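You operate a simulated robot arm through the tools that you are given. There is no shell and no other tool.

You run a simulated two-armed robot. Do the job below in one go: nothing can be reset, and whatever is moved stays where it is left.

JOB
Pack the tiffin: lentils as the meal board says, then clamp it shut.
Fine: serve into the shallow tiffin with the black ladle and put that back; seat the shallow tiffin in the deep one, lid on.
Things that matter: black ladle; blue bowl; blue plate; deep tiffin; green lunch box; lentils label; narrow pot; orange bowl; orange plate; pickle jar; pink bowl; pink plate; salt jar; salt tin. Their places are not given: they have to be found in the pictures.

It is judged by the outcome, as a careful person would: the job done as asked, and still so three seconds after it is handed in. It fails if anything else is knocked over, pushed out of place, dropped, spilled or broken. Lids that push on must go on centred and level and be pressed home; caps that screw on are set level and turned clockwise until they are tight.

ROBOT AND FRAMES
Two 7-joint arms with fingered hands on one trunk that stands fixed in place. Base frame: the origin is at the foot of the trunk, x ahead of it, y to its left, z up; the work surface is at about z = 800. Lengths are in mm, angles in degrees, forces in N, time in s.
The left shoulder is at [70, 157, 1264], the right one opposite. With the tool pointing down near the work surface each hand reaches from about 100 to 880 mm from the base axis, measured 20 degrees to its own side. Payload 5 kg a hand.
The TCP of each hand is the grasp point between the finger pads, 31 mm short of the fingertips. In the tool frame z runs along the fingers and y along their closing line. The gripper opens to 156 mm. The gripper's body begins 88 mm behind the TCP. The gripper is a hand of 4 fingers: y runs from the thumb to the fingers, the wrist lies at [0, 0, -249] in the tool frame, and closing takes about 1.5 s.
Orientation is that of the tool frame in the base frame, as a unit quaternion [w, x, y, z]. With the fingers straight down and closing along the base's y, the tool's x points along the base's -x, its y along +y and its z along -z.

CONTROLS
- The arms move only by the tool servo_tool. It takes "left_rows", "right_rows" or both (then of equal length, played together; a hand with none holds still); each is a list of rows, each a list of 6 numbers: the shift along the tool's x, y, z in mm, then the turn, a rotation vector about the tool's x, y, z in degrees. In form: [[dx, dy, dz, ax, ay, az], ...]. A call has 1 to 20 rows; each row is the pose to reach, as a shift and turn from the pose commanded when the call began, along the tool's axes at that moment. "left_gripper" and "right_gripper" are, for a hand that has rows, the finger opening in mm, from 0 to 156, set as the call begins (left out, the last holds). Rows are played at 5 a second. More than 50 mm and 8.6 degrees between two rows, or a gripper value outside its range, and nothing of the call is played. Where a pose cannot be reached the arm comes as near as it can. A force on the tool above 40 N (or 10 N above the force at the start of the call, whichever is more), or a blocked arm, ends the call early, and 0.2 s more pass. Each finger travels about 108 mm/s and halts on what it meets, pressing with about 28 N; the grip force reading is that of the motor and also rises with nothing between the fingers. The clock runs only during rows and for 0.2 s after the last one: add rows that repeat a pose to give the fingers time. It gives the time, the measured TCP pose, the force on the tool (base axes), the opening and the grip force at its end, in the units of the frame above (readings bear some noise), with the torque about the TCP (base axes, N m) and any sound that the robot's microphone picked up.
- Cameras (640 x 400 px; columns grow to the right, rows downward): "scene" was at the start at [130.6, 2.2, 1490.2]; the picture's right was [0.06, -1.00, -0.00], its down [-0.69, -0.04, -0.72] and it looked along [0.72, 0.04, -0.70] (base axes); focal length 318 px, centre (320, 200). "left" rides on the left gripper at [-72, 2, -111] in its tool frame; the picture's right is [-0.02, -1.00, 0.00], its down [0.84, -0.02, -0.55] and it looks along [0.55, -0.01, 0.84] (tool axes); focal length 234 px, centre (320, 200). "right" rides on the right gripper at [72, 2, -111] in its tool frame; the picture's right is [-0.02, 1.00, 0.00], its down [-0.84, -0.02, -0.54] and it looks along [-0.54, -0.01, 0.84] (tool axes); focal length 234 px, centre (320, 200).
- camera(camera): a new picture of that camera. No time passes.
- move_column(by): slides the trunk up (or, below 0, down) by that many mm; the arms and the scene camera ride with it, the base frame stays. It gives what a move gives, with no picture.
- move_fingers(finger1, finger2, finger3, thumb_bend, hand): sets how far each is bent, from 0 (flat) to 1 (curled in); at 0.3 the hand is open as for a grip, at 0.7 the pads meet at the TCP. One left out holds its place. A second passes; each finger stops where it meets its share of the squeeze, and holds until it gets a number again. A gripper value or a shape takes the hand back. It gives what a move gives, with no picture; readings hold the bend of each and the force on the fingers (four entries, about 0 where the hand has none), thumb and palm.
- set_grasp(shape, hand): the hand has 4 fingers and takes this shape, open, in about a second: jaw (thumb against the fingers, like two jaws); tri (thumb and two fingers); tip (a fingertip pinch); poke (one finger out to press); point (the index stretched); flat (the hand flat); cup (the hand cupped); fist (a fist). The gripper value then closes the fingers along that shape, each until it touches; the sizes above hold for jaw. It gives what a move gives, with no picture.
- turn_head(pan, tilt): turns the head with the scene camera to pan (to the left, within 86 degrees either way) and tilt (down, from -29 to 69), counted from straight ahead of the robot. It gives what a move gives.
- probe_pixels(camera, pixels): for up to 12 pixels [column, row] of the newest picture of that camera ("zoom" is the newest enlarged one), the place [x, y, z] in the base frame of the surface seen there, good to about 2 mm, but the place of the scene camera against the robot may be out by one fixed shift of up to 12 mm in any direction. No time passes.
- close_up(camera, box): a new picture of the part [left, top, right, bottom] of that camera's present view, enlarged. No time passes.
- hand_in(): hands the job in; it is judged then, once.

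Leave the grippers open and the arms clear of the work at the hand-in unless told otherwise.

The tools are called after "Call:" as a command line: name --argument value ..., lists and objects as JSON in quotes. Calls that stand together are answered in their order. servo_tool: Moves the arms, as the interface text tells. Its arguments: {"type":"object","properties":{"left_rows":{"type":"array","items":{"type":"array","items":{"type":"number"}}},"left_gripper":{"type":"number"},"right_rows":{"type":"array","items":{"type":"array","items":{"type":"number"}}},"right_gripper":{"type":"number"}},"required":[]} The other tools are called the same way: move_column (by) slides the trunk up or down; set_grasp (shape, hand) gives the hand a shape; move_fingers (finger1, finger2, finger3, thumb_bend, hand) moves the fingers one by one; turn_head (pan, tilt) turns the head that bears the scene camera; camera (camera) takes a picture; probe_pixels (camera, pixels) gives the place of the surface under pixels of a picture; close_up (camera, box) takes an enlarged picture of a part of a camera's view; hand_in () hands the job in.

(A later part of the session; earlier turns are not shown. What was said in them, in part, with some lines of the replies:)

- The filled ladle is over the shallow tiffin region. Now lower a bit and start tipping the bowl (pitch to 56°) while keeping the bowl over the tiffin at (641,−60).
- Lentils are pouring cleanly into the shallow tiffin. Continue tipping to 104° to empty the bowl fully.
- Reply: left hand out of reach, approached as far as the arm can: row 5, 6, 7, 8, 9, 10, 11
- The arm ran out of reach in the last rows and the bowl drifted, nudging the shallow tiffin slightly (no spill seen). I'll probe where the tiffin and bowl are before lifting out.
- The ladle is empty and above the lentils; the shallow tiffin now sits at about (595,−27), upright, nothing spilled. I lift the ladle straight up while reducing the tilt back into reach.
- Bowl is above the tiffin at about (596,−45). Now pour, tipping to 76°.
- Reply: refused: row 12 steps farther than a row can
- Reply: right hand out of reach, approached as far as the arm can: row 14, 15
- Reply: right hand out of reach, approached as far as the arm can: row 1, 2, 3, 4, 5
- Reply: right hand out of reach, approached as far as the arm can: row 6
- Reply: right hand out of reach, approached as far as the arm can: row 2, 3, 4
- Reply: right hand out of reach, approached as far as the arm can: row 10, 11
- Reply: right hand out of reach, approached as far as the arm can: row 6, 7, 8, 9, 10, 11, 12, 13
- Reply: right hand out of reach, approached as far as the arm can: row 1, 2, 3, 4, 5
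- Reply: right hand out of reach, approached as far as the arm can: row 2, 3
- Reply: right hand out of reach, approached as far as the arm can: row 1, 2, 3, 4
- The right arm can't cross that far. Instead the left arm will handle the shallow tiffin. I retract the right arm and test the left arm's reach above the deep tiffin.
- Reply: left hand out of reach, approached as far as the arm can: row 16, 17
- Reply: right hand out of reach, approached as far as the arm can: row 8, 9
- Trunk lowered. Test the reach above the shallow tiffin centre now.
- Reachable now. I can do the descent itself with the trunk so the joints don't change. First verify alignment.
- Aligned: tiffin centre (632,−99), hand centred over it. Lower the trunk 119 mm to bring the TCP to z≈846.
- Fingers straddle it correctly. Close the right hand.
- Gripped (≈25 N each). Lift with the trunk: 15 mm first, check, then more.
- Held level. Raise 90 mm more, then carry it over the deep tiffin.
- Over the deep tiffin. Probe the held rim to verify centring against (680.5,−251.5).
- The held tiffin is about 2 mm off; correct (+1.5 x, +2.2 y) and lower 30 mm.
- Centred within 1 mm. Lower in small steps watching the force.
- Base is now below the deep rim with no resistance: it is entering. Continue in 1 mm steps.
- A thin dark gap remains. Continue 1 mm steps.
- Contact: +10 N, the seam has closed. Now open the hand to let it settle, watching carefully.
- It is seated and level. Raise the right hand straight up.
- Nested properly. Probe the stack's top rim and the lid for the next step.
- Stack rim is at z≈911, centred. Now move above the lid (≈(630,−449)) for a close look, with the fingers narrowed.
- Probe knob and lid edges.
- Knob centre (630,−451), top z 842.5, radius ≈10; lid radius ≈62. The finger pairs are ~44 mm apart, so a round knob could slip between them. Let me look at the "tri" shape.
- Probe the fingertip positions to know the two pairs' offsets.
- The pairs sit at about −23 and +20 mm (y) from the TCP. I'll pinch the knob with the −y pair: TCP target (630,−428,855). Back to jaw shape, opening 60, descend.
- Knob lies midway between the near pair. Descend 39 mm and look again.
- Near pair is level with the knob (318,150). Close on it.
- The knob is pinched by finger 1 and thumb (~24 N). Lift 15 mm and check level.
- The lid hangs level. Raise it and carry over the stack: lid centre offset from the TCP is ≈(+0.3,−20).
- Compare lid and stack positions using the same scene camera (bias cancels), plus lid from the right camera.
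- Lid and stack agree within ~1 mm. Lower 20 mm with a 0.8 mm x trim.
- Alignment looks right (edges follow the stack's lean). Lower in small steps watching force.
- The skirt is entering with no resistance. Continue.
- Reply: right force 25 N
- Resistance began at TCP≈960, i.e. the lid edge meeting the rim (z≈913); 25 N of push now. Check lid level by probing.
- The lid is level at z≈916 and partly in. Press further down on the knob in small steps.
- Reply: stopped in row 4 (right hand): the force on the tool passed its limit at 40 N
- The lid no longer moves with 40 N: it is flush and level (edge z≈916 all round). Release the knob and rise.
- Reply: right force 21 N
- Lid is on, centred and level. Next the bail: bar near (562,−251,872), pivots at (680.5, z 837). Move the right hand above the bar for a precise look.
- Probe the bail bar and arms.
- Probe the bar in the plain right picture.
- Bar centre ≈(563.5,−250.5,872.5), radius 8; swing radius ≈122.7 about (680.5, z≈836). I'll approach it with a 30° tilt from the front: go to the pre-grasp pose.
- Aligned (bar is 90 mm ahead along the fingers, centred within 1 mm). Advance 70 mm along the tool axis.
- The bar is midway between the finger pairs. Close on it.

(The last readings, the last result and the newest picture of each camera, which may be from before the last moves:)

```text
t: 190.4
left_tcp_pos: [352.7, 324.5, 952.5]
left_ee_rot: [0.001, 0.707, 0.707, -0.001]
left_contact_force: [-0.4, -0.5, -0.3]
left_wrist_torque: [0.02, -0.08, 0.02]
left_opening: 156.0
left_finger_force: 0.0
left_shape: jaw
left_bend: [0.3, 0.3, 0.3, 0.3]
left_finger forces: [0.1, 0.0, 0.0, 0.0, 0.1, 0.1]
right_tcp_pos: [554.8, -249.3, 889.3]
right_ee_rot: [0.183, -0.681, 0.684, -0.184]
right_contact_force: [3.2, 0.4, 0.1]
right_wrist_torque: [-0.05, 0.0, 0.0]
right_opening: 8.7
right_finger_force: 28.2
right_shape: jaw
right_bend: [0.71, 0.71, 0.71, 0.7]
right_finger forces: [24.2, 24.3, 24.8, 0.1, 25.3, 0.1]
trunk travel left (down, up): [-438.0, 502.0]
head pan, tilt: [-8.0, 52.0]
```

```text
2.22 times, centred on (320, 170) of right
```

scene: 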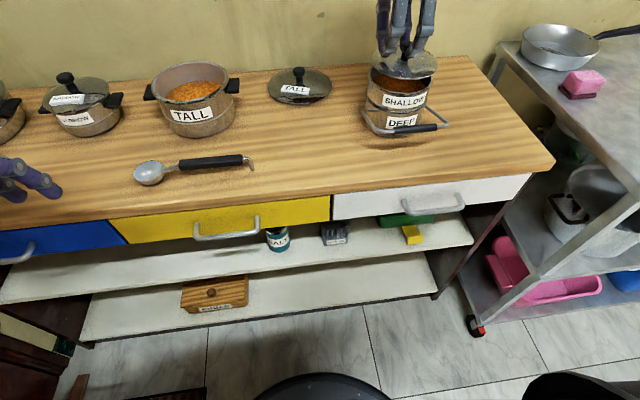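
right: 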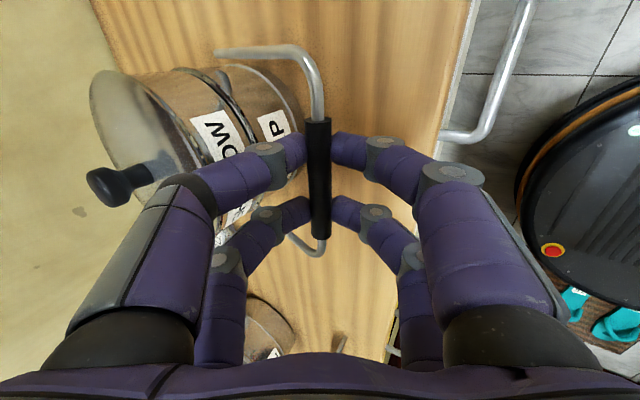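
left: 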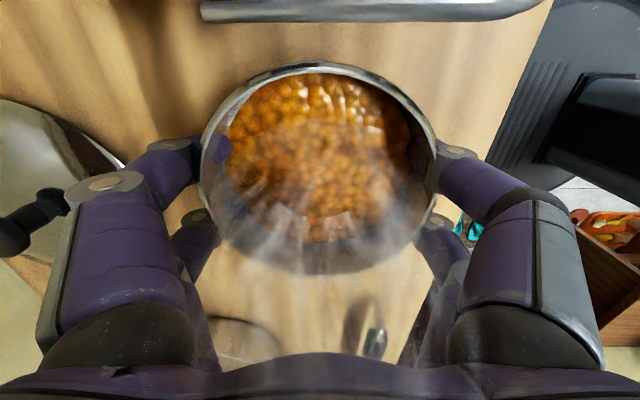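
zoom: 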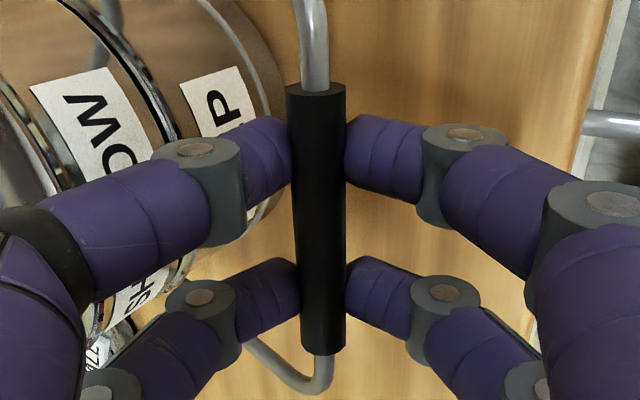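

Firm grip on the bail bar. Now swing it up along its arc: first 24° of travel, relaxing the hand tilt from 30° to 20°.

Call:
servo_tool --right_rows '[[0, -5.4, -4.2, -1.2, 0, 0], [0, -10.85, -8.3, -2.5, 0, 0], [0, -16.7, -11.9, -3.7, 0, 0], [0, -22.5, -15.4, -5, 0, 0], [0, -28.7, -18.5, -6.2, 0, 0], [0, -34.9, -21.3, -7.5, 0, 0], [0, -41.4, -23.7, -8.7, 0, 0], [0, -47.8, -25.9, -10, 0, 0]]'

Call:
camera --camera "right"

Call:
close_up --camera "scene" --box '[340, 0, 480, 150]'

```text
t: 192.2
left_tcp_pos: [351.7, 324.8, 953.1]
left_ee_rot: [0.002, 0.708, 0.707, 0.0]
left_contact_force: [-0.7, 0.6, -0.9]
left_wrist_torque: [0.02, 0.01, 0.01]
left_opening: 155.7
left_finger_force: 0.0
left_shape: jaw
left_bend: [0.3, 0.3, 0.3, 0.3]
left_finger forces: [0.0, 0.0, 0.1, 0.0, 0.0, 0.1]
right_tcp_pos: [584.9, -250.0, 936.6]
right_ee_rot: [0.123, -0.695, 0.698, -0.123]
right_contact_force: [2.0, -0.7, -0.1]
right_wrist_torque: [-0.02, 0.19, 0.03]
right_opening: 9.0
right_finger_force: 27.4
right_shape: jaw
right_bend: [0.73, 0.73, 0.66, 0.7]
right_finger forces: [25.8, 26.0, 28.3, 0.0, 28.8, 0.1]
trunk travel left (down, up): [-438.0, 502.0]
head pan, tilt: [-8.0, 52.0]
```

```text
taken
```

right: 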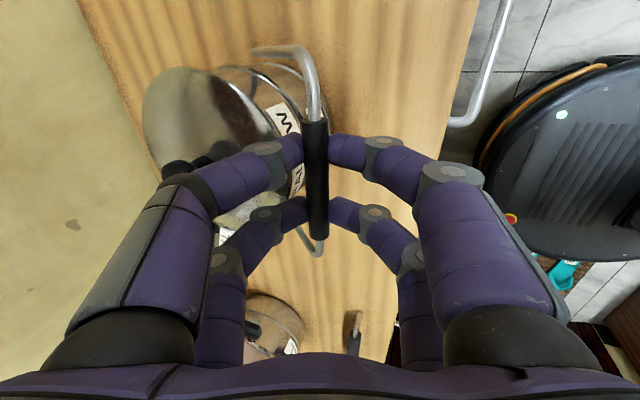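

```text
2.67 times, centred on (410, 75) of scene
```

zoom: 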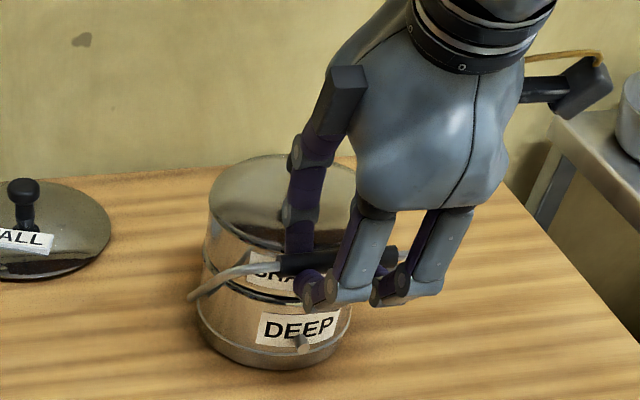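

The bail swings freely. Before going on, check where the knob is relative to the finger gap.

Call:
close_up --camera "right" --box '[130, 60, 350, 260]'

Call:
probe_pixels --camera "right" --pixels '[[180, 167], [170, 167], [200, 163], [224, 150], [143, 110], [160, 80], [200, 70], [240, 110], [225, 200], [310, 100]]'

```text
2.00 times, centred on (240, 160) of right
```

zoom: 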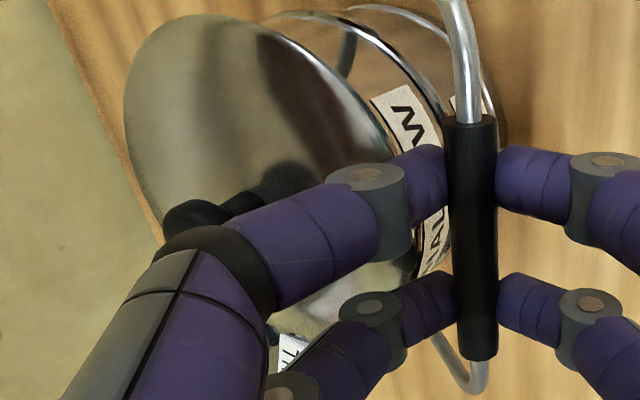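

```text
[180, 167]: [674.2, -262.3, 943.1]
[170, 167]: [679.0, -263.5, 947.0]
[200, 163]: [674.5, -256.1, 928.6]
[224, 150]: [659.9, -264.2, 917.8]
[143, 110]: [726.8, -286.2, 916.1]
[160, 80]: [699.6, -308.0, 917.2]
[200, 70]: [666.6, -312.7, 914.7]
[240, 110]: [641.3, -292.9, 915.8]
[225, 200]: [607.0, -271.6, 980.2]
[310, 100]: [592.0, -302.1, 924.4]
```

Knob spans y≈−263…−242; I'll shift the hand 1 mm so it passes centrally between the finger pairs. Continue the swing to ~72°.

Call:
servo_tool --right_rows '[[0.3, -6.3, -2.9, -1.2, 0, 0], [0.6, -12.7, -5.6, -2.5, 0, 0], [1, -19.2, -7.8, -3.7, 0, 0], [1, -25.7, -9.8, -5, 0, 0], [1, -32.4, -11.4, -6.2, 0, 0], [1, -39.2, -12.7, -7.5, 0, 0], [1, -46, -13.6, -8.7, 0, 0], [1, -52.9, -14.3, -10, 0, 0], [1, -59.8, -14.4, -11.2, 0, 0], [1, -66.7, -14.3, -12.5, 0, 0]]'

Call:
camera --camera "right"

Call:
close_up --camera "scene" --box '[340, 0, 480, 150]'

```text
t: 194.4
left_tcp_pos: [351.9, 325.1, 951.5]
left_ee_rot: [0.001, 0.708, 0.706, 0.0]
left_contact_force: [0.4, 0.0, -0.1]
left_wrist_torque: [0.01, 0.0, 0.01]
left_opening: 155.9
left_finger_force: 0.0
left_shape: jaw
left_bend: [0.3, 0.3, 0.3, 0.3]
left_finger forces: [0.0, 0.1, 0.0, 0.1, 0.1, 0.0]
right_tcp_pos: [642.0, -251.3, 973.4]
right_ee_rot: [0.046, -0.704, 0.707, -0.047]
right_contact_force: [0.4, 0.7, -7.1]
right_wrist_torque: [0.03, 0.26, -0.01]
right_opening: 7.8
right_finger_force: 27.9
right_shape: jaw
right_bend: [0.74, 0.74, 0.66, 0.7]
right_finger forces: [27.1, 26.7, 30.4, 0.0, 31.2, 0.0]
trunk travel left (down, up): [-438.0, 502.0]
head pan, tilt: [-8.0, 52.0]
```

```text
taken
```

right: 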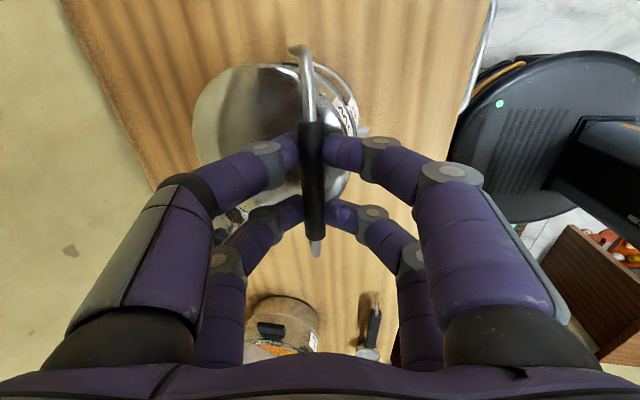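

```text
2.67 times, centred on (410, 75) of scene
```

zoom: 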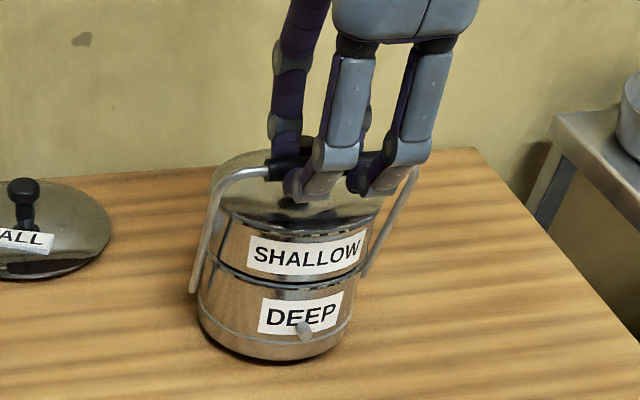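

The bail is almost up. The tool shows a 7 N upward pull, so my arc is slightly too high; lower 2 mm and continue to ~84°.

Call:
servo_tool --right_rows '[[0, 0.3, 2, 0, 0, 0], [0, -6.6, 0.9, -1.2, 0, 0], [0, -13.6, 0.2, -2.5, 0, 0], [0, -20.4, 0, -3.7, 0, 0], [0, -27.2, 0.1, -5, 0, 0]]'

Call:
camera --camera "right"

Call:
close_up --camera "scene" --box '[340, 0, 480, 150]'

```text
t: 195.7
left_tcp_pos: [353.1, 325.0, 952.7]
left_ee_rot: [0.002, 0.707, 0.707, 0.0]
left_contact_force: [-0.1, 0.1, -0.4]
left_wrist_torque: [0.01, 0.04, 0.01]
left_opening: 155.8
left_finger_force: 0.0
left_shape: jaw
left_bend: [0.3, 0.3, 0.3, 0.3]
left_finger forces: [0.1, 0.0, 0.1, 0.0, 0.0, 0.1]
right_tcp_pos: [669.3, -252.0, 976.0]
right_ee_rot: [0.015, -0.706, 0.708, -0.016]
right_contact_force: [0.4, 0.1, -6.9]
right_wrist_torque: [-0.03, 0.21, 0.05]
right_opening: 8.3
right_finger_force: 27.9
right_shape: jaw
right_bend: [0.74, 0.74, 0.66, 0.7]
right_finger forces: [27.0, 26.4, 29.9, 0.1, 30.8, 0.0]
trunk travel left (down, up): [-438.0, 502.0]
head pan, tilt: [-8.0, 52.0]
```

```text
taken
```

right: 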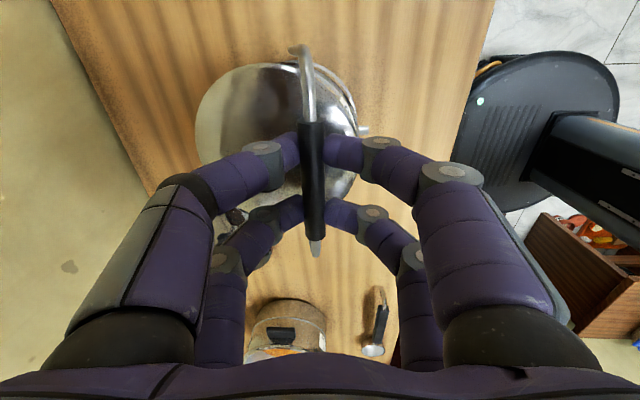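

```text
2.67 times, centred on (410, 75) of scene
```

zoom: 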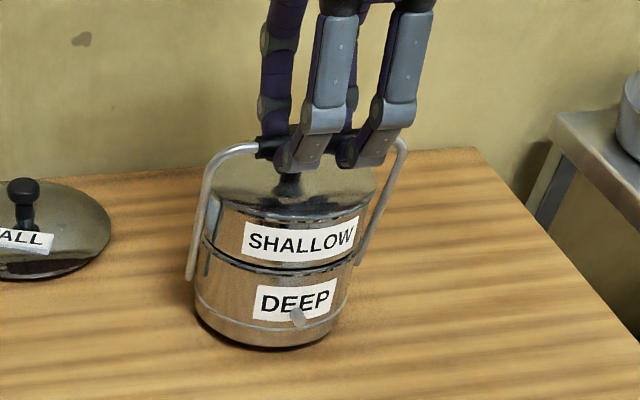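

The stack seems to have moved with the bail (labels shifted up in the picture). Stop and measure before doing anything else.

Call:
probe_pixels --camera "right" --pixels '[[197, 130], [225, 80], [270, 68], [240, 205], [345, 115], [352, 170], [363, 130], [303, 70], [310, 160], [316, 248], [235, 150], [215, 180]]'

Call:
close_up --camera "right" --box '[180, 30, 400, 270]'

Call:
close_up --camera "scene" --box '[390, 80, 500, 150]'

Call:
close_up --camera "scene" --box '[390, 40, 460, 140]'

```text
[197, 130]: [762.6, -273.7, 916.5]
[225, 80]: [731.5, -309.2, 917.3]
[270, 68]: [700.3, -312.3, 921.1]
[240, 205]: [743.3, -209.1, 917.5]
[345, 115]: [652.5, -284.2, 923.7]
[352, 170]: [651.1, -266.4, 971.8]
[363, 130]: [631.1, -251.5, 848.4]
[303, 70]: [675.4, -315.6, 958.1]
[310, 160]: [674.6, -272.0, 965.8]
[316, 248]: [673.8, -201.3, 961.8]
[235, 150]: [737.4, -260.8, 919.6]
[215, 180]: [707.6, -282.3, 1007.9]
```

```text
1.67 times, centred on (290, 150) of right
```

zoom: 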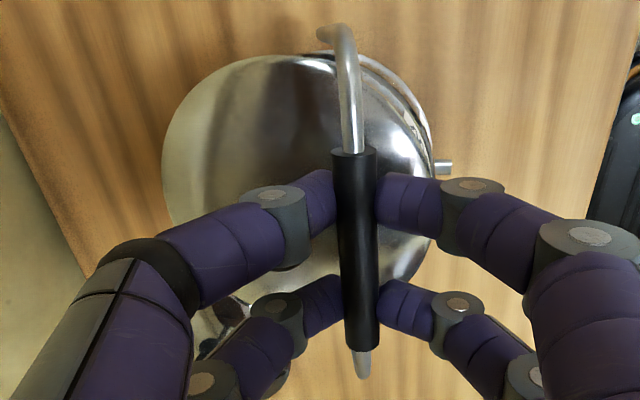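

```text
5.71 times, centred on (445, 115) of scene
```

zoom: 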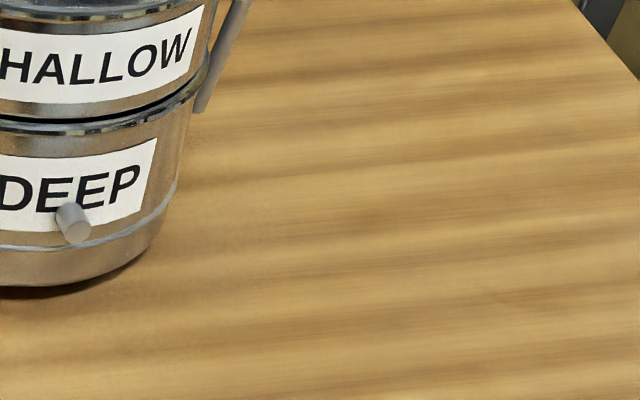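

```text
4.00 times, centred on (425, 90) of scene
```

zoom: 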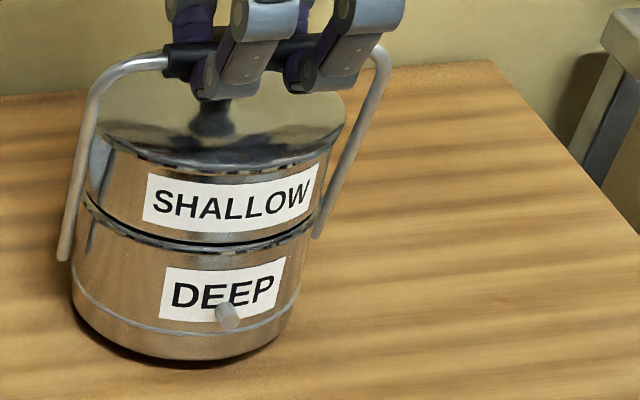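

The stack has slid ~22 mm in +x and is tipped back ~4°: the bail met resistance at about 72° (likely the clamp's snap point) and dragged the stack. First lower the hand so the stack sits flat again.

Call:
servo_tool --right_rows '[[0, 0, 2, 0, 0, 0], [0, 0, 4, 0, 0, 0], [0, 0, 6, 0, 0, 0], [0, 0, 7, 0, 0, 0], [0, 0, 7, 0, 0, 0]]'

Call:
camera --camera "right"

Call:
close_up --camera "scene" --box '[370, 20, 460, 140]'

Call:
probe_pixels --camera "right" --pixels '[[197, 130], [225, 80], [270, 68], [345, 115], [363, 130], [303, 70], [310, 160]]'

```text
t: 196.8
left_tcp_pos: [352.5, 325.5, 952.2]
left_ee_rot: [0.002, 0.708, 0.706, 0.0]
left_contact_force: [0.3, 0.0, 0.7]
left_wrist_torque: [0.0, 0.02, -0.04]
left_opening: 156.3
left_finger_force: 0.0
left_shape: jaw
left_bend: [0.3, 0.3, 0.3, 0.3]
left_finger forces: [0.1, 0.0, 0.0, 0.0, 0.0, 0.1]
right_tcp_pos: [668.4, -252.3, 969.4]
right_ee_rot: [0.017, -0.705, 0.709, -0.017]
right_contact_force: [-1.1, -1.5, 2.1]
right_wrist_torque: [-0.02, 0.12, 0.01]
right_opening: 8.0
right_finger_force: 27.8
right_shape: jaw
right_bend: [0.74, 0.74, 0.66, 0.7]
right_finger forces: [26.9, 26.5, 28.1, 0.0, 29.3, 0.0]
trunk travel left (down, up): [-438.0, 502.0]
head pan, tilt: [-8.0, 52.0]
```

```text
taken
```

right: 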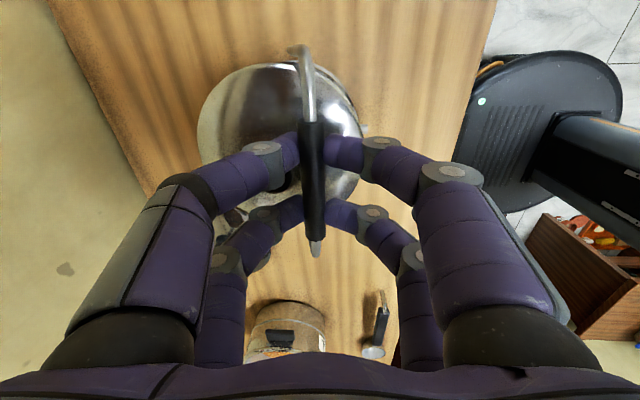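

```text
3.33 times, centred on (415, 80) of scene
```

zoom: 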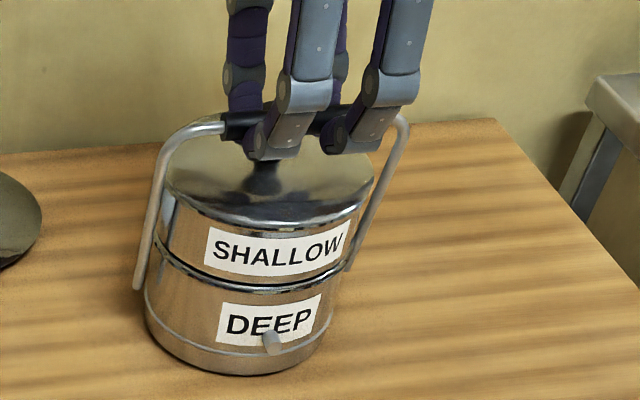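

```text
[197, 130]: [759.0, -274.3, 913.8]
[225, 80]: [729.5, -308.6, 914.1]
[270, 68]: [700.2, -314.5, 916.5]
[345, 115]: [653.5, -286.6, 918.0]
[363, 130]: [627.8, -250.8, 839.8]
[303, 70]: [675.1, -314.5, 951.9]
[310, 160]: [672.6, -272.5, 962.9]
```

The stack sits flat again (peg z 839.8). Zoom to see what is around the knob and the bar.

Call:
close_up --camera "scene" --box '[420, 40, 480, 85]'

Call:
close_up --camera "scene" --box '[405, 30, 455, 110]'

Call:
close_up --camera "right" --box '[230, 100, 370, 240]'

```text
8.89 times, centred on (450, 62) of scene
```

zoom: 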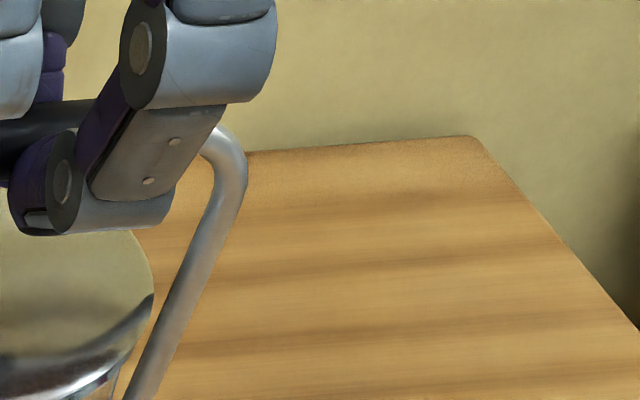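

```text
5.00 times, centred on (430, 70) of scene
```

zoom: 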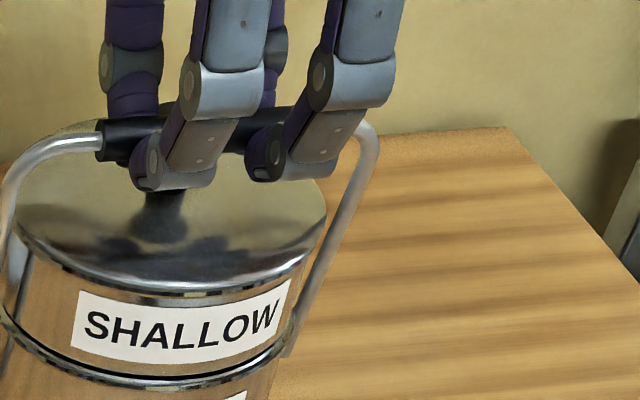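

```text
2.86 times, centred on (300, 170) of right
```

zoom: 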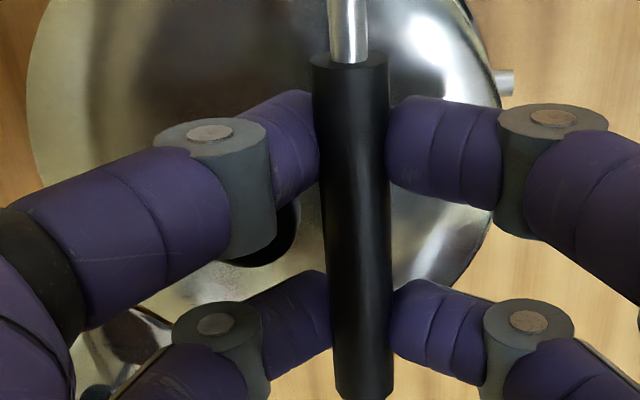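

I think my arc was slightly long and lifted the stack rather than a real block. Check the finger-gap edges against the knob before continuing.

Call:
probe_pixels --camera "right" --pixels '[[330, 168], [332, 171], [336, 196], [338, 200], [369, 164], [368, 168], [368, 200], [370, 204], [325, 186], [328, 178], [330, 183], [318, 190]]'

```text
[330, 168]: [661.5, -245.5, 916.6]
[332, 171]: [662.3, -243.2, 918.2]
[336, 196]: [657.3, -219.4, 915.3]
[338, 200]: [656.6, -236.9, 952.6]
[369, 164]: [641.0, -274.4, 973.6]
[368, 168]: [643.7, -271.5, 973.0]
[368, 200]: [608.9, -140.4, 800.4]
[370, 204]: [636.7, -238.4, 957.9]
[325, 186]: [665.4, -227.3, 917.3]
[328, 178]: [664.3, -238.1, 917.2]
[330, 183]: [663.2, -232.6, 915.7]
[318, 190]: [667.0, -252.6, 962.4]
```

I mis-mapped the zoom; probe again with correct raw pixels.

Call:
probe_pixels --camera "right" --pixels '[[289, 166], [290, 169], [297, 197], [298, 200], [328, 164], [328, 167], [328, 200], [330, 203], [282, 184], [290, 178], [278, 190], [292, 182]]'

```text
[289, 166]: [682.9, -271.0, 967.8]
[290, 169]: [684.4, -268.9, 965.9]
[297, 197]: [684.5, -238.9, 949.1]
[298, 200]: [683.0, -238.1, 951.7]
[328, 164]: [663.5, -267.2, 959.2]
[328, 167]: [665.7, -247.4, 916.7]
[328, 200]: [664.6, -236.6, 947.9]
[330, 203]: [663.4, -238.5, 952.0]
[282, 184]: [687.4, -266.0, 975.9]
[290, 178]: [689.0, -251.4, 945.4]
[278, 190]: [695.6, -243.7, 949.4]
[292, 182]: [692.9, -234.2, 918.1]
```

There is 3–4 mm of free space on both sides of the knob, so nothing blocks. Continue with a corrected, slightly lower arc in small steps (to ~83°).

Call:
servo_tool --right_rows '[[0, -3.2, 0, -0.5, 0, 0], [0, -6.3, -0.1, -1, 0, 0], [0, -9.5, -0.4, -1.2, 0, 0], [0, -12.7, -0.6, -1.5, 0, 0]]'

Call:
camera --camera "right"

Call:
probe_pixels --camera "right" --pixels '[[197, 130], [203, 130], [225, 82], [345, 115], [363, 130], [303, 70], [310, 160]]'

Call:
close_up --camera "scene" --box '[370, 20, 460, 140]'

```text
t: 197.8
left_tcp_pos: [351.0, 325.8, 953.8]
left_ee_rot: [0.001, 0.709, 0.706, 0.001]
left_contact_force: [-1.0, 1.3, 0.1]
left_wrist_torque: [0.0, 0.02, 0.01]
left_opening: 156.1
left_finger_force: 0.1
left_shape: jaw
left_bend: [0.3, 0.3, 0.3, 0.3]
left_finger forces: [0.0, 0.0, 0.0, 0.0, 0.0, 0.0]
right_tcp_pos: [680.6, -251.9, 972.7]
right_ee_rot: [0.008, -0.705, 0.709, -0.008]
right_contact_force: [-2.8, -1.8, 8.2]
right_wrist_torque: [-0.07, 0.27, 0.03]
right_opening: 8.5
right_finger_force: 28.0
right_shape: jaw
right_bend: [0.74, 0.74, 0.66, 0.7]
right_finger forces: [28.5, 27.9, 29.2, 0.1, 30.9, 0.0]
trunk travel left (down, up): [-438.0, 502.0]
head pan, tilt: [-8.0, 52.0]
```

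```text
taken
```

right: 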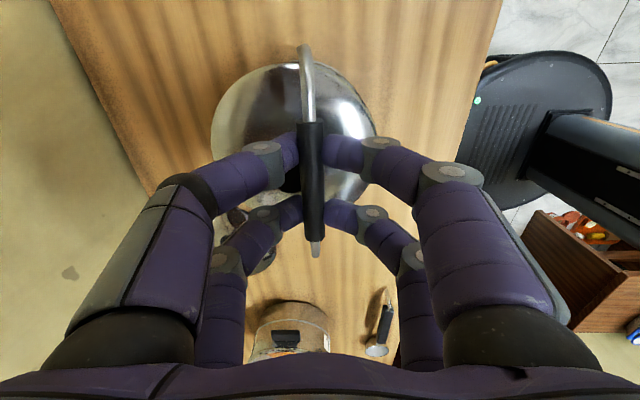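

```text
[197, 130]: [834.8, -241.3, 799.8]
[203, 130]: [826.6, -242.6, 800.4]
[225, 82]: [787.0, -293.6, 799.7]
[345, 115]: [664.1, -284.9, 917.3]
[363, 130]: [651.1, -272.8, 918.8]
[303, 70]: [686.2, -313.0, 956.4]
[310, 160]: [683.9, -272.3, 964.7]
```

```text
3.33 times, centred on (415, 80) of scene
```

zoom: 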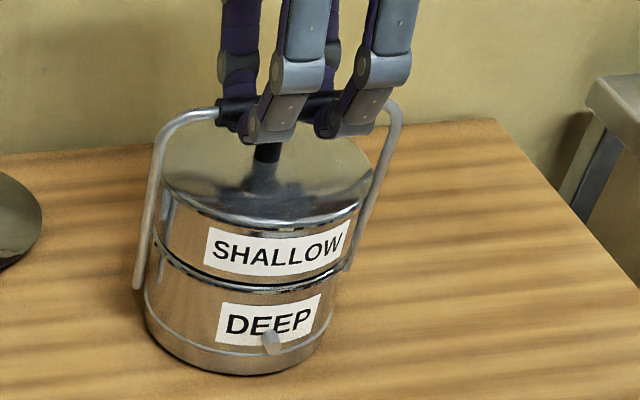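

The stack stays put and the bail advances. Continue the last 16 mm to upright over the knob.

Call:
servo_tool --right_rows '[[0, -3, -0.3, 0, 0, 0], [0, -6, -0.5, -0.5, 0, 0], [0, -9, -0.7, -0.8, 0, 0], [0, -12, -0.8, -1.2, 0, 0], [0, -14.5, -0.8, -1.2, 0, 0], [0, -16.5, -0.8, -1.2, 0, 0]]'

Call:
camera --camera "right"

Call:
probe_pixels --camera "right" --pixels '[[230, 115], [250, 82], [372, 115], [390, 130], [303, 70], [310, 160], [316, 245]]'

Call:
close_up --camera "scene" --box '[370, 20, 460, 140]'

```text
t: 199.2
left_tcp_pos: [350.1, 325.2, 952.9]
left_ee_rot: [0.001, 0.708, 0.707, 0.001]
left_contact_force: [-0.6, 1.0, 0.0]
left_wrist_torque: [-0.01, -0.01, -0.02]
left_opening: 155.7
left_finger_force: 0.1
left_shape: jaw
left_bend: [0.3, 0.3, 0.3, 0.3]
left_finger forces: [0.0, 0.0, 0.0, 0.0, 0.0, 0.1]
right_tcp_pos: [695.0, -251.7, 972.8]
right_ee_rot: [-0.001, -0.705, 0.709, 0.001]
right_contact_force: [-4.7, 0.6, 5.2]
right_wrist_torque: [-0.04, 0.32, -0.03]
right_opening: 9.2
right_finger_force: 28.3
right_shape: jaw
right_bend: [0.75, 0.75, 0.66, 0.7]
right_finger forces: [30.2, 28.7, 30.9, 0.0, 31.5, 0.0]
trunk travel left (down, up): [-438.0, 502.0]
head pan, tilt: [-8.0, 52.0]
```

```text
taken
```

right: 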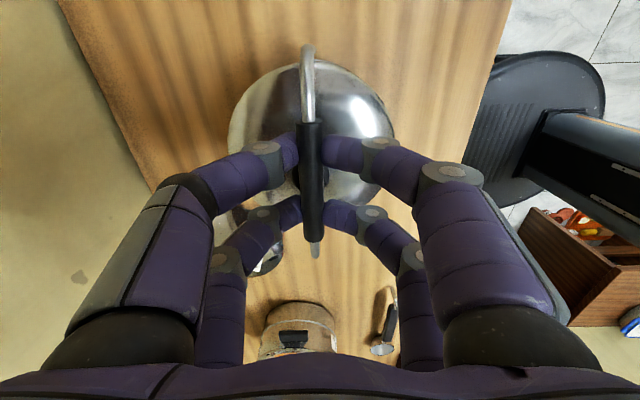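

```text
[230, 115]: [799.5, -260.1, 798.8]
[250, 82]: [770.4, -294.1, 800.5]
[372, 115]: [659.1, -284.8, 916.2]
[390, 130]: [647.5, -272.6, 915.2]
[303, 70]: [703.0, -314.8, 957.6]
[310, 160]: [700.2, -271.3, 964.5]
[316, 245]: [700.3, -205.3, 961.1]
```

```text
3.33 times, centred on (415, 80) of scene
```

zoom: 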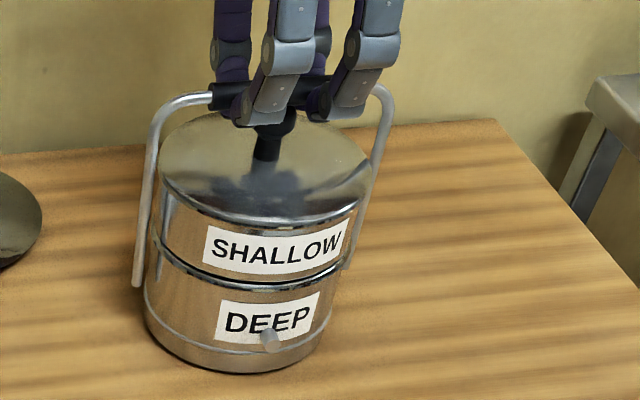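

The bar is now above the knob (x≈700). Probe pivot ends, bar, knob and peg from the scene camera to judge whether it is exactly upright.

Call:
probe_pixels --camera "zoom" --pixels '[[138, 280], [140, 250], [145, 200], [150, 150], [210, 98], [271, 340], [265, 148], [270, 120], [347, 262], [356, 230], [370, 180], [384, 100]]'

Call:
close_up --camera "scene" --box '[400, 35, 450, 75]'

Call:
close_up --camera "right" --box '[220, 30, 400, 250]'

```text
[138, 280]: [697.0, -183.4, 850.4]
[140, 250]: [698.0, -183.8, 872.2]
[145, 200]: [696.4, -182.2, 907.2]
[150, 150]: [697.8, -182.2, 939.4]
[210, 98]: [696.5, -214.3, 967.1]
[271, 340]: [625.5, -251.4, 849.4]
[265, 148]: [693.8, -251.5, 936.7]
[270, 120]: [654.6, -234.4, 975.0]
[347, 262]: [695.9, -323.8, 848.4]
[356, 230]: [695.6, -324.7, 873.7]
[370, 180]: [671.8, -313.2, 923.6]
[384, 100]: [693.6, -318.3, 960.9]
```

```text
10.00 times, centred on (425, 55) of scene
```

zoom: 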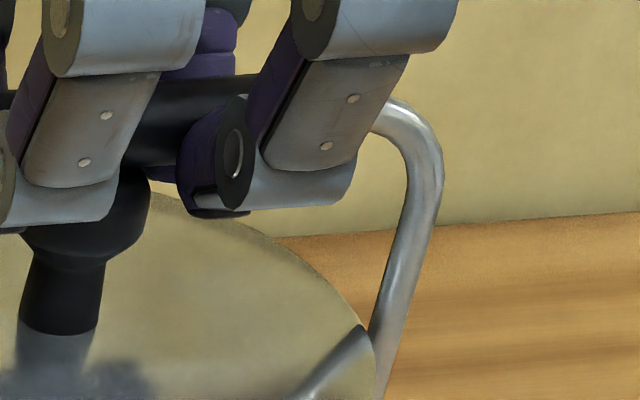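

```text
1.82 times, centred on (310, 140) of right
```

zoom: 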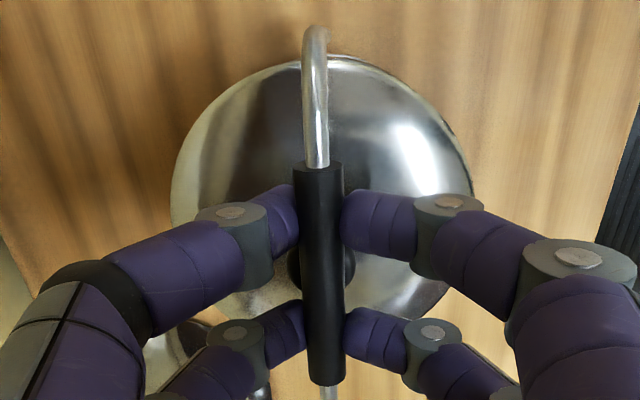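

The bail arms are vertical (x constant ≈697 in the scene frame) with the bar on the knob. Open the fingers slightly (20 mm) to see whether the bail stays.

Call:
servo_tool --right_rows '[[0, 0, 0, 0, 0, 0], [0, 0, 0, 0, 0, 0], [0, 0, 0, 0, 0, 0], [0, 0, 0, 0, 0, 0]]' --right_gripper 24

Call:
camera --camera "right"

Call:
close_up --camera "right" --box '[220, 30, 400, 250]'

Call:
close_up --camera "scene" --box '[370, 20, 460, 140]'

```text
t: 200.2
left_tcp_pos: [351.5, 325.5, 952.4]
left_ee_rot: [0.001, 0.707, 0.707, 0.0]
left_contact_force: [-0.5, -0.4, 0.7]
left_wrist_torque: [0.01, -0.04, 0.04]
left_opening: 155.8
left_finger_force: 0.0
left_shape: jaw
left_bend: [0.3, 0.3, 0.3, 0.3]
left_finger forces: [0.0, 0.1, 0.1, 0.0, 0.0, 0.1]
right_tcp_pos: [697.4, -252.1, 972.1]
right_ee_rot: [0.0, -0.705, 0.709, 0.0]
right_contact_force: [0.9, 0.4, 0.1]
right_wrist_torque: [-0.01, -0.03, 0.05]
right_opening: 24.0
right_finger_force: 0.0
right_shape: jaw
right_bend: [0.73, 0.73, 0.73, 0.7]
right_finger forces: [0.0, 0.1, 0.1, 0.0, 0.0, 0.0]
trunk travel left (down, up): [-438.0, 502.0]
head pan, tilt: [-8.0, 52.0]
```

```text
taken
```

right: 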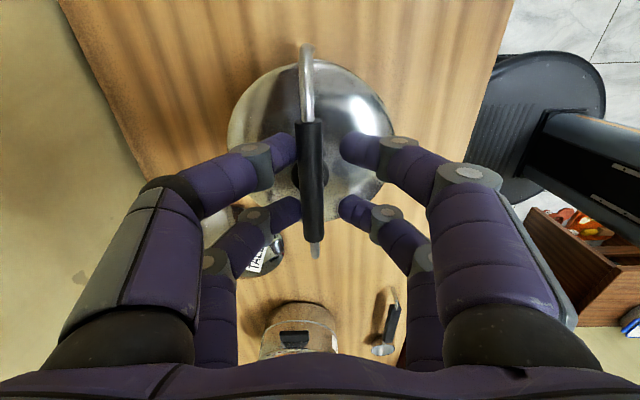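

```text
1.82 times, centred on (310, 140) of right
```

zoom: 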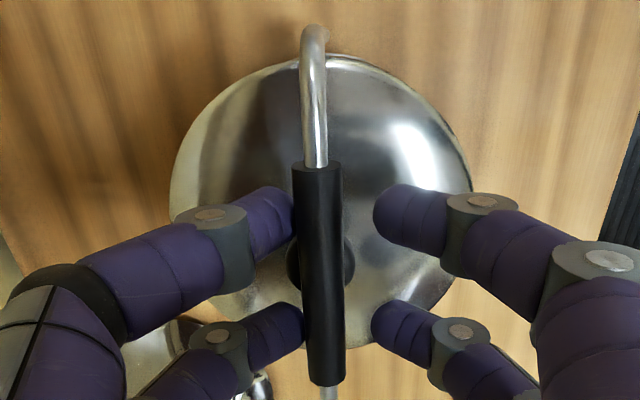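

```text
3.33 times, centred on (415, 80) of scene
```

zoom: 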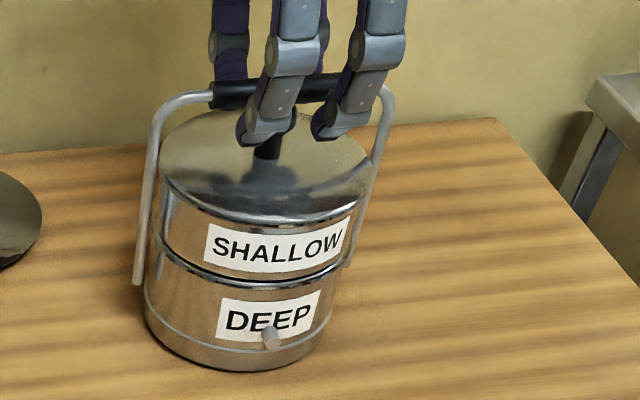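

Check where the bar rests now (leaning on fingers or free).

Call:
probe_pixels --camera "right" --pixels '[[310, 140], [310, 180], [312, 210], [301, 180], [320, 180], [303, 70], [305, 90], [316, 248], [330, 183], [300, 185]]'

Call:
probe_pixels --camera "zoom" --pixels '[[138, 280], [142, 230], [150, 150], [152, 130], [185, 97], [271, 340], [347, 262], [356, 230], [384, 100], [390, 110]]'

```text
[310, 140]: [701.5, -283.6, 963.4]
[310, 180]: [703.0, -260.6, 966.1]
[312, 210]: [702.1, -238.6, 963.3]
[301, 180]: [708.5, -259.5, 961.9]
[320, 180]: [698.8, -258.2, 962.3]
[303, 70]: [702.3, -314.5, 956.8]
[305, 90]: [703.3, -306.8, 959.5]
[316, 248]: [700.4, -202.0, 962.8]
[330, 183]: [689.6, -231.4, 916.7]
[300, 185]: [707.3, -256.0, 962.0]
```

```text
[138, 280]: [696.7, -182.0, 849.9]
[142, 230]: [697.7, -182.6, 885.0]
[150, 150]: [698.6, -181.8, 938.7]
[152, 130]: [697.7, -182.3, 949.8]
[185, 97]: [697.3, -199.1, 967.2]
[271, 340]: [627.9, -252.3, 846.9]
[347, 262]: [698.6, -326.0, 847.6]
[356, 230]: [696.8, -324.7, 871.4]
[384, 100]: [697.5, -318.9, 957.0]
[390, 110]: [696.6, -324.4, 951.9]
```

The bail is upright on its own (arms vertical, bar over knob). Open wider, rise straight up, and retreat.

Call:
servo_tool --right_rows '[[0, 0, 0, 0, 0, 0], [0, 0, 0, 0, 0, 0], [0, 0, 0, 0, 0, 0], [0, 0, -15, 0, 0, 0], [0, 0, -40, 0, 0, 0], [0, 0, -75, 0, 0, 0], [0, 0, -110, 0, 0, 0], [40, 5, -130, 0, 0, 0], [80, 20, -140, 0, 0, 0], [120, 40, -145, 0, 0, 0], [120, 40, -145, 0, 0, 0]]' --right_gripper 52

Call:
camera --camera "right"

Call:
close_up --camera "scene" --box '[370, 20, 460, 140]'

Call:
camera --camera "scene"

```text
t: 202.7
left_tcp_pos: [352.5, 326.0, 951.4]
left_ee_rot: [0.002, 0.708, 0.706, 0.001]
left_contact_force: [1.0, 0.0, -0.6]
left_wrist_torque: [0.01, 0.0, -0.01]
left_opening: 155.8
left_finger_force: 0.0
left_shape: jaw
left_bend: [0.3, 0.3, 0.3, 0.3]
left_finger forces: [0.0, 0.0, 0.1, 0.1, 0.0, 0.1]
right_tcp_pos: [657.0, -371.1, 1117.9]
right_ee_rot: [-0.001, -0.705, 0.709, 0.001]
right_contact_force: [-0.1, -0.7, -1.0]
right_wrist_torque: [-0.03, 0.0, -0.01]
right_opening: 51.6
right_finger_force: 0.0
right_shape: jaw
right_bend: [0.73, 0.73, 0.73, 0.7]
right_finger forces: [0.0, 0.0, 0.1, 0.0, 0.0, 0.0]
trunk travel left (down, up): [-438.0, 502.0]
head pan, tilt: [-8.0, 52.0]
```

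```text
taken
```

right: 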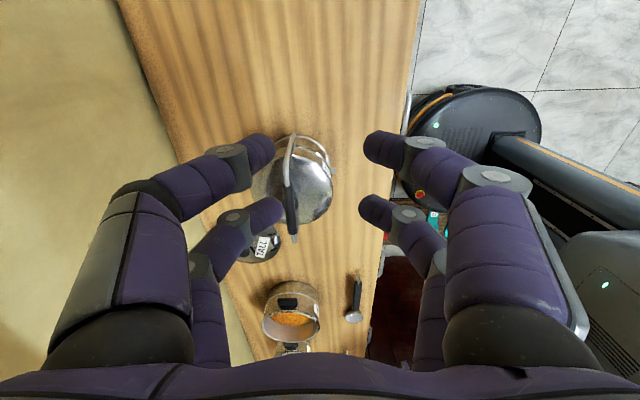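

```text
3.33 times, centred on (415, 80) of scene
```

zoom: 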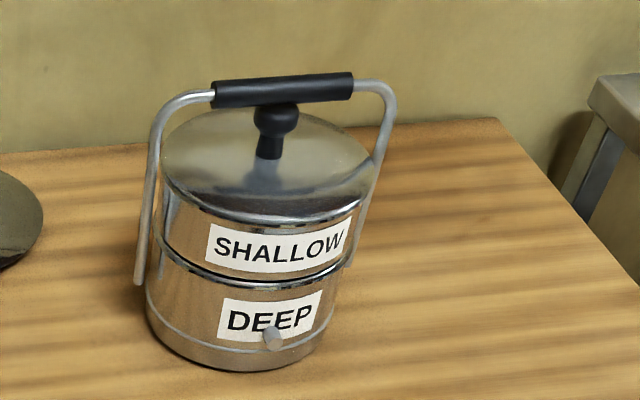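

```text
taken
```

scene: 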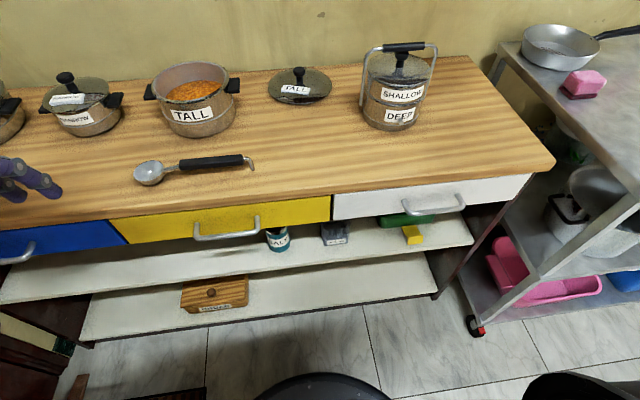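

The bail stands over the knob. Verify the lid is still level and look for any gap with close-ups.

Call:
close_up --camera "scene" --box '[385, 60, 445, 110]'

Call:
close_up --camera "right" --box '[230, 120, 350, 250]'

Call:
probe_pixels --camera "zoom" --pixels '[[145, 200], [190, 290], [300, 75], [500, 110], [540, 200], [470, 290], [430, 310], [310, 60], [335, 330], [330, 200], [325, 130], [545, 150]]'

```text
8.00 times, centred on (415, 85) of scene
```

zoom: 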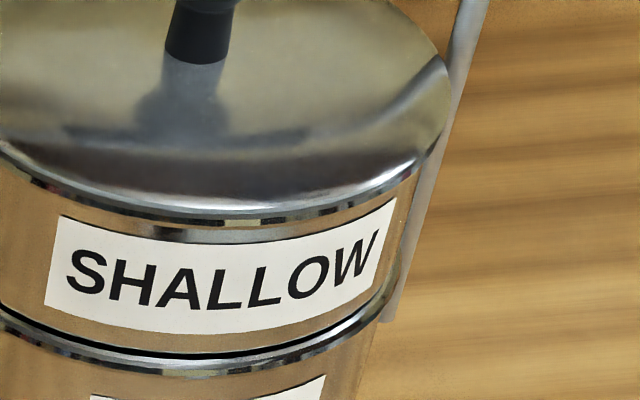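

```text
3.08 times, centred on (290, 185) of right
```

zoom: 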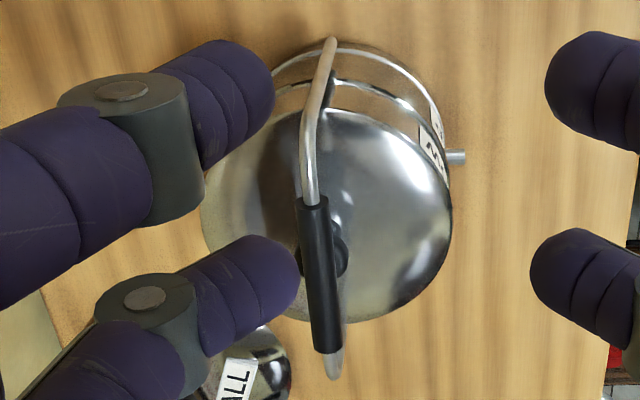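

```text
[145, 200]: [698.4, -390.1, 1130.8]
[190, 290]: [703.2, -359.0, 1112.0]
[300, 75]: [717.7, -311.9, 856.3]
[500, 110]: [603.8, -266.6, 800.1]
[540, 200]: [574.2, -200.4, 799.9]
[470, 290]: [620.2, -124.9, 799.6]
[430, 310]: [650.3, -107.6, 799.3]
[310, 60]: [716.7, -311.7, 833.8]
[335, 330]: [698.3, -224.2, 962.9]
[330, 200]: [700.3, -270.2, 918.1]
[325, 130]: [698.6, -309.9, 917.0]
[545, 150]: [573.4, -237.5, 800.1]
```

All flush and level: lid seated on the rim, shallow nested in deep, bail upright over the knob. Now retract the right arm clear of the counter and open the hand.

Call:
servo_tool --right_rows '[[10, 30, -10, 0, 0, 0], [20, 70, -20, 0, 0, 0], [30, 110, -20, 0, 0, 0], [45, 150, -20, 0, 0, 0], [60, 190, -20, 0, 0, 0], [75, 230, -20, 0, 0, 0], [90, 270, -20, 0, 0, 0], [90, 300, -20, 0, 0, 0], [90, 300, -20, 0, 0, 0]]' --right_gripper 156

Call:
turn_head --pan 8 --tilt 45

Call:
camera --camera "scene"

Call:
turn_head --pan -20 --tilt 45

Call:
camera --camera "scene"

Call:
close_up --camera "scene" --box '[260, 30, 380, 170]'

```text
t: 204.7
left_tcp_pos: [352.0, 325.7, 952.1]
left_ee_rot: [0.001, 0.708, 0.706, 0.0]
left_contact_force: [-0.5, -0.9, -0.1]
left_wrist_torque: [0.02, 0.0, -0.02]
left_opening: 155.9
left_finger_force: 0.1
left_shape: jaw
left_bend: [0.3, 0.3, 0.3, 0.3]
left_finger forces: [0.1, 0.0, 0.0, 0.0, 0.0, 0.0]
right_tcp_pos: [356.1, -460.7, 1137.7]
right_ee_rot: [-0.002, -0.705, 0.709, 0.001]
right_contact_force: [-0.4, 0.5, -0.6]
right_wrist_torque: [0.02, 0.02, -0.01]
right_opening: 155.9
right_finger_force: 0.1
right_shape: jaw
right_bend: [0.3, 0.3, 0.3, 0.3]
right_finger forces: [0.0, 0.0, 0.2, 0.0, 0.1, 0.0]
trunk travel left (down, up): [-438.0, 502.0]
head pan, tilt: [-8.0, 52.0]
```

```text
t: 205.4
left_tcp_pos: [352.7, 324.6, 953.2]
left_ee_rot: [0.0, 0.708, 0.706, 0.0]
left_contact_force: [0.1, 0.7, 0.3]
left_wrist_torque: [0.0, -0.01, 0.0]
left_opening: 155.9
left_finger_force: 0.0
left_shape: jaw
left_bend: [0.3, 0.3, 0.3, 0.3]
left_finger forces: [0.0, 0.0, 0.0, 0.0, 0.0, 0.0]
right_tcp_pos: [356.6, -460.6, 1138.7]
right_ee_rot: [-0.001, -0.706, 0.708, 0.0]
right_contact_force: [0.1, -0.4, -0.4]
right_wrist_torque: [0.0, 0.0, 0.01]
right_opening: 155.7
right_finger_force: 0.0
right_shape: jaw
right_bend: [0.3, 0.3, 0.3, 0.3]
right_finger forces: [0.0, 0.0, 0.1, 0.0, 0.0, 0.0]
trunk travel left (down, up): [-438.0, 502.0]
head pan, tilt: [8.0, 45.0]
```

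```text
taken
```

scene: 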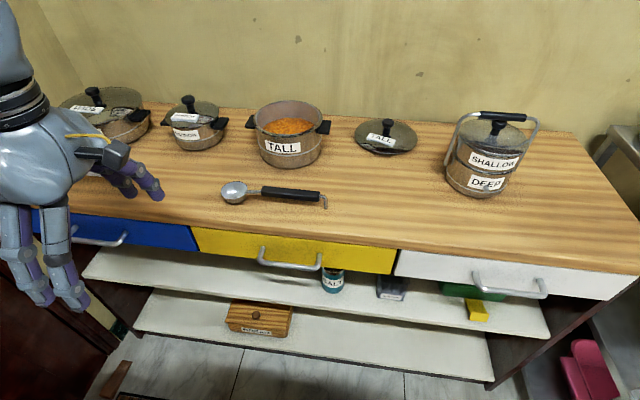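

```text
t: 206.4
left_tcp_pos: [351.4, 324.3, 952.0]
left_ee_rot: [0.001, 0.708, 0.706, 0.001]
left_contact_force: [0.7, 1.0, 0.4]
left_wrist_torque: [0.03, 0.0, 0.01]
left_opening: 155.8
left_finger_force: 0.0
left_shape: jaw
left_bend: [0.3, 0.3, 0.3, 0.3]
left_finger forces: [0.0, 0.1, 0.1, 0.1, 0.1, 0.1]
right_tcp_pos: [357.2, -460.6, 1137.8]
right_ee_rot: [-0.001, -0.705, 0.709, 0.001]
right_contact_force: [0.9, 0.2, -0.2]
right_wrist_torque: [0.01, -0.01, 0.0]
right_opening: 155.8
right_finger_force: 0.1
right_shape: jaw
right_bend: [0.3, 0.3, 0.3, 0.3]
right_finger forces: [0.0, 0.0, 0.0, 0.0, 0.0, 0.1]
trunk travel left (down, up): [-438.0, 502.0]
head pan, tilt: [-20.0, 45.0]
```

```text
taken
```

scene: 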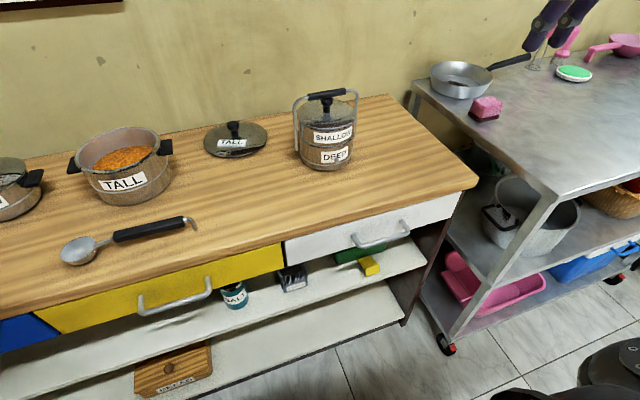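

```text
2.86 times, centred on (320, 100) of scene
```

zoom: 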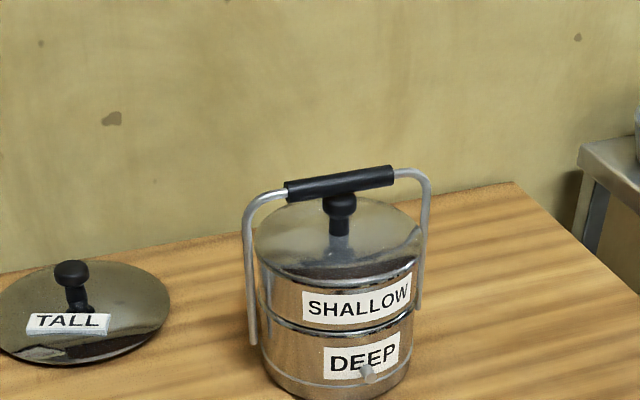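

Looks right. One more check: is the lid fully home? I'll zoom on the knob/bar and the lid seam and probe heights.

Call:
close_up --camera "scene" --box '[300, 85, 350, 120]'

Call:
close_up --camera "scene" --box '[300, 110, 350, 150]'

Call:
probe_pixels --camera "zoom" --pixels '[[320, 140], [320, 150], [320, 160], [320, 165], [320, 170], [320, 175], [320, 180], [320, 185], [320, 195], [320, 210], [320, 225], [320, 320]]'

```text
11.43 times, centred on (325, 102) of scene
```

zoom: 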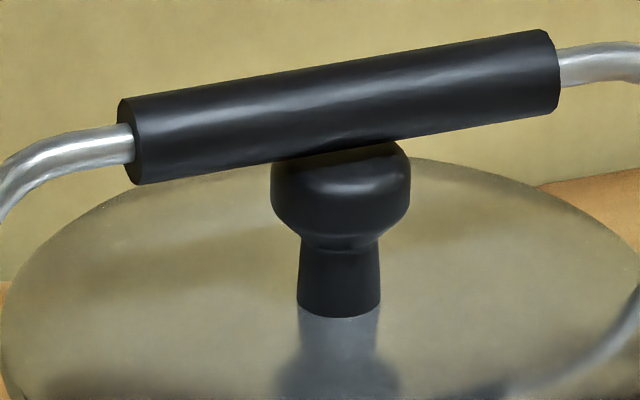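

```text
10.00 times, centred on (325, 130) of scene
```

zoom: 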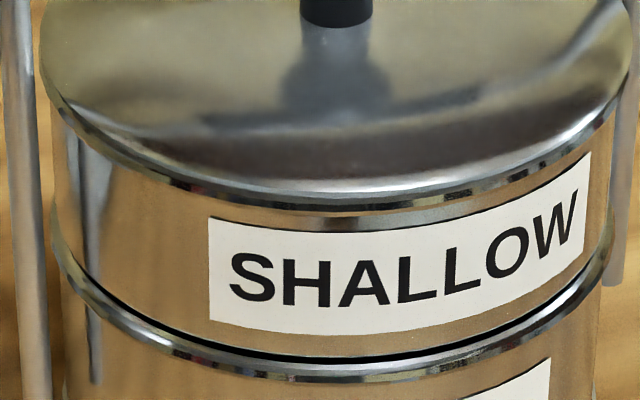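

```text
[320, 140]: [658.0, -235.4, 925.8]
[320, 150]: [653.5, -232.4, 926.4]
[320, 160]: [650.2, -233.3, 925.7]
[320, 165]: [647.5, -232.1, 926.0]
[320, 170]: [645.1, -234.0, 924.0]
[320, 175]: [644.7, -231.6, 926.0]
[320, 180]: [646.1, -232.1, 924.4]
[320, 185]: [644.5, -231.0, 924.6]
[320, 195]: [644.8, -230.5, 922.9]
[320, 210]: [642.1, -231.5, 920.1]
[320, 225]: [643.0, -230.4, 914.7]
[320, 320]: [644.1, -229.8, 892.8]
```

The lid edge sits right on the rim bead with no gap, and the bar is tight on the knob. Two scoops are served, the ladle is back, the tiffins are nested, lidded and clamped; both hands are open and clear. Handing in.

Call:
hand_in

```text
The job is handed in.
```

I packed the tiffin as the board asked and handed it in. I don't have the judge's result yet.

- **Lentils:** The board says two scoops. I served two full scoops from the TALL pot into the shallow tiffin with the black ladle, and saw nothing spill. I never found the "lentils label", so I took the orange contents of that pot to be the lentils.
- **Ladle:** It is back where it was, within a few millimetres.
- **Stack:** The shallow tiffin sits in the deep one with the lid on, centred and level. It didn't move under a 40 N press. I saw no gap at the rim, but I couldn't measure the last millimetre or two.
- **Clamp:** The handle is swung upright with its bar against the lid knob. It stayed there by itself for at least six seconds. I heard no click, so it may be held by friction rather than a latch.

Two things moved along the way:

- **Shallow tiffin:** The ladle nudged it about 45 mm after the first pour. I later set it down once mid-counter so the right arm could reach it.
- **Closed tiffin:** It slid about 20 mm towards the wall and tipped back about 4° while I swung the clamp up. I set it flat again, and it was standing upright with the lid level at the end.

I saw nothing else disturbed in the last views. Both hands are open and clear of the counter, and the trunk is 212 mm lower than at the start.
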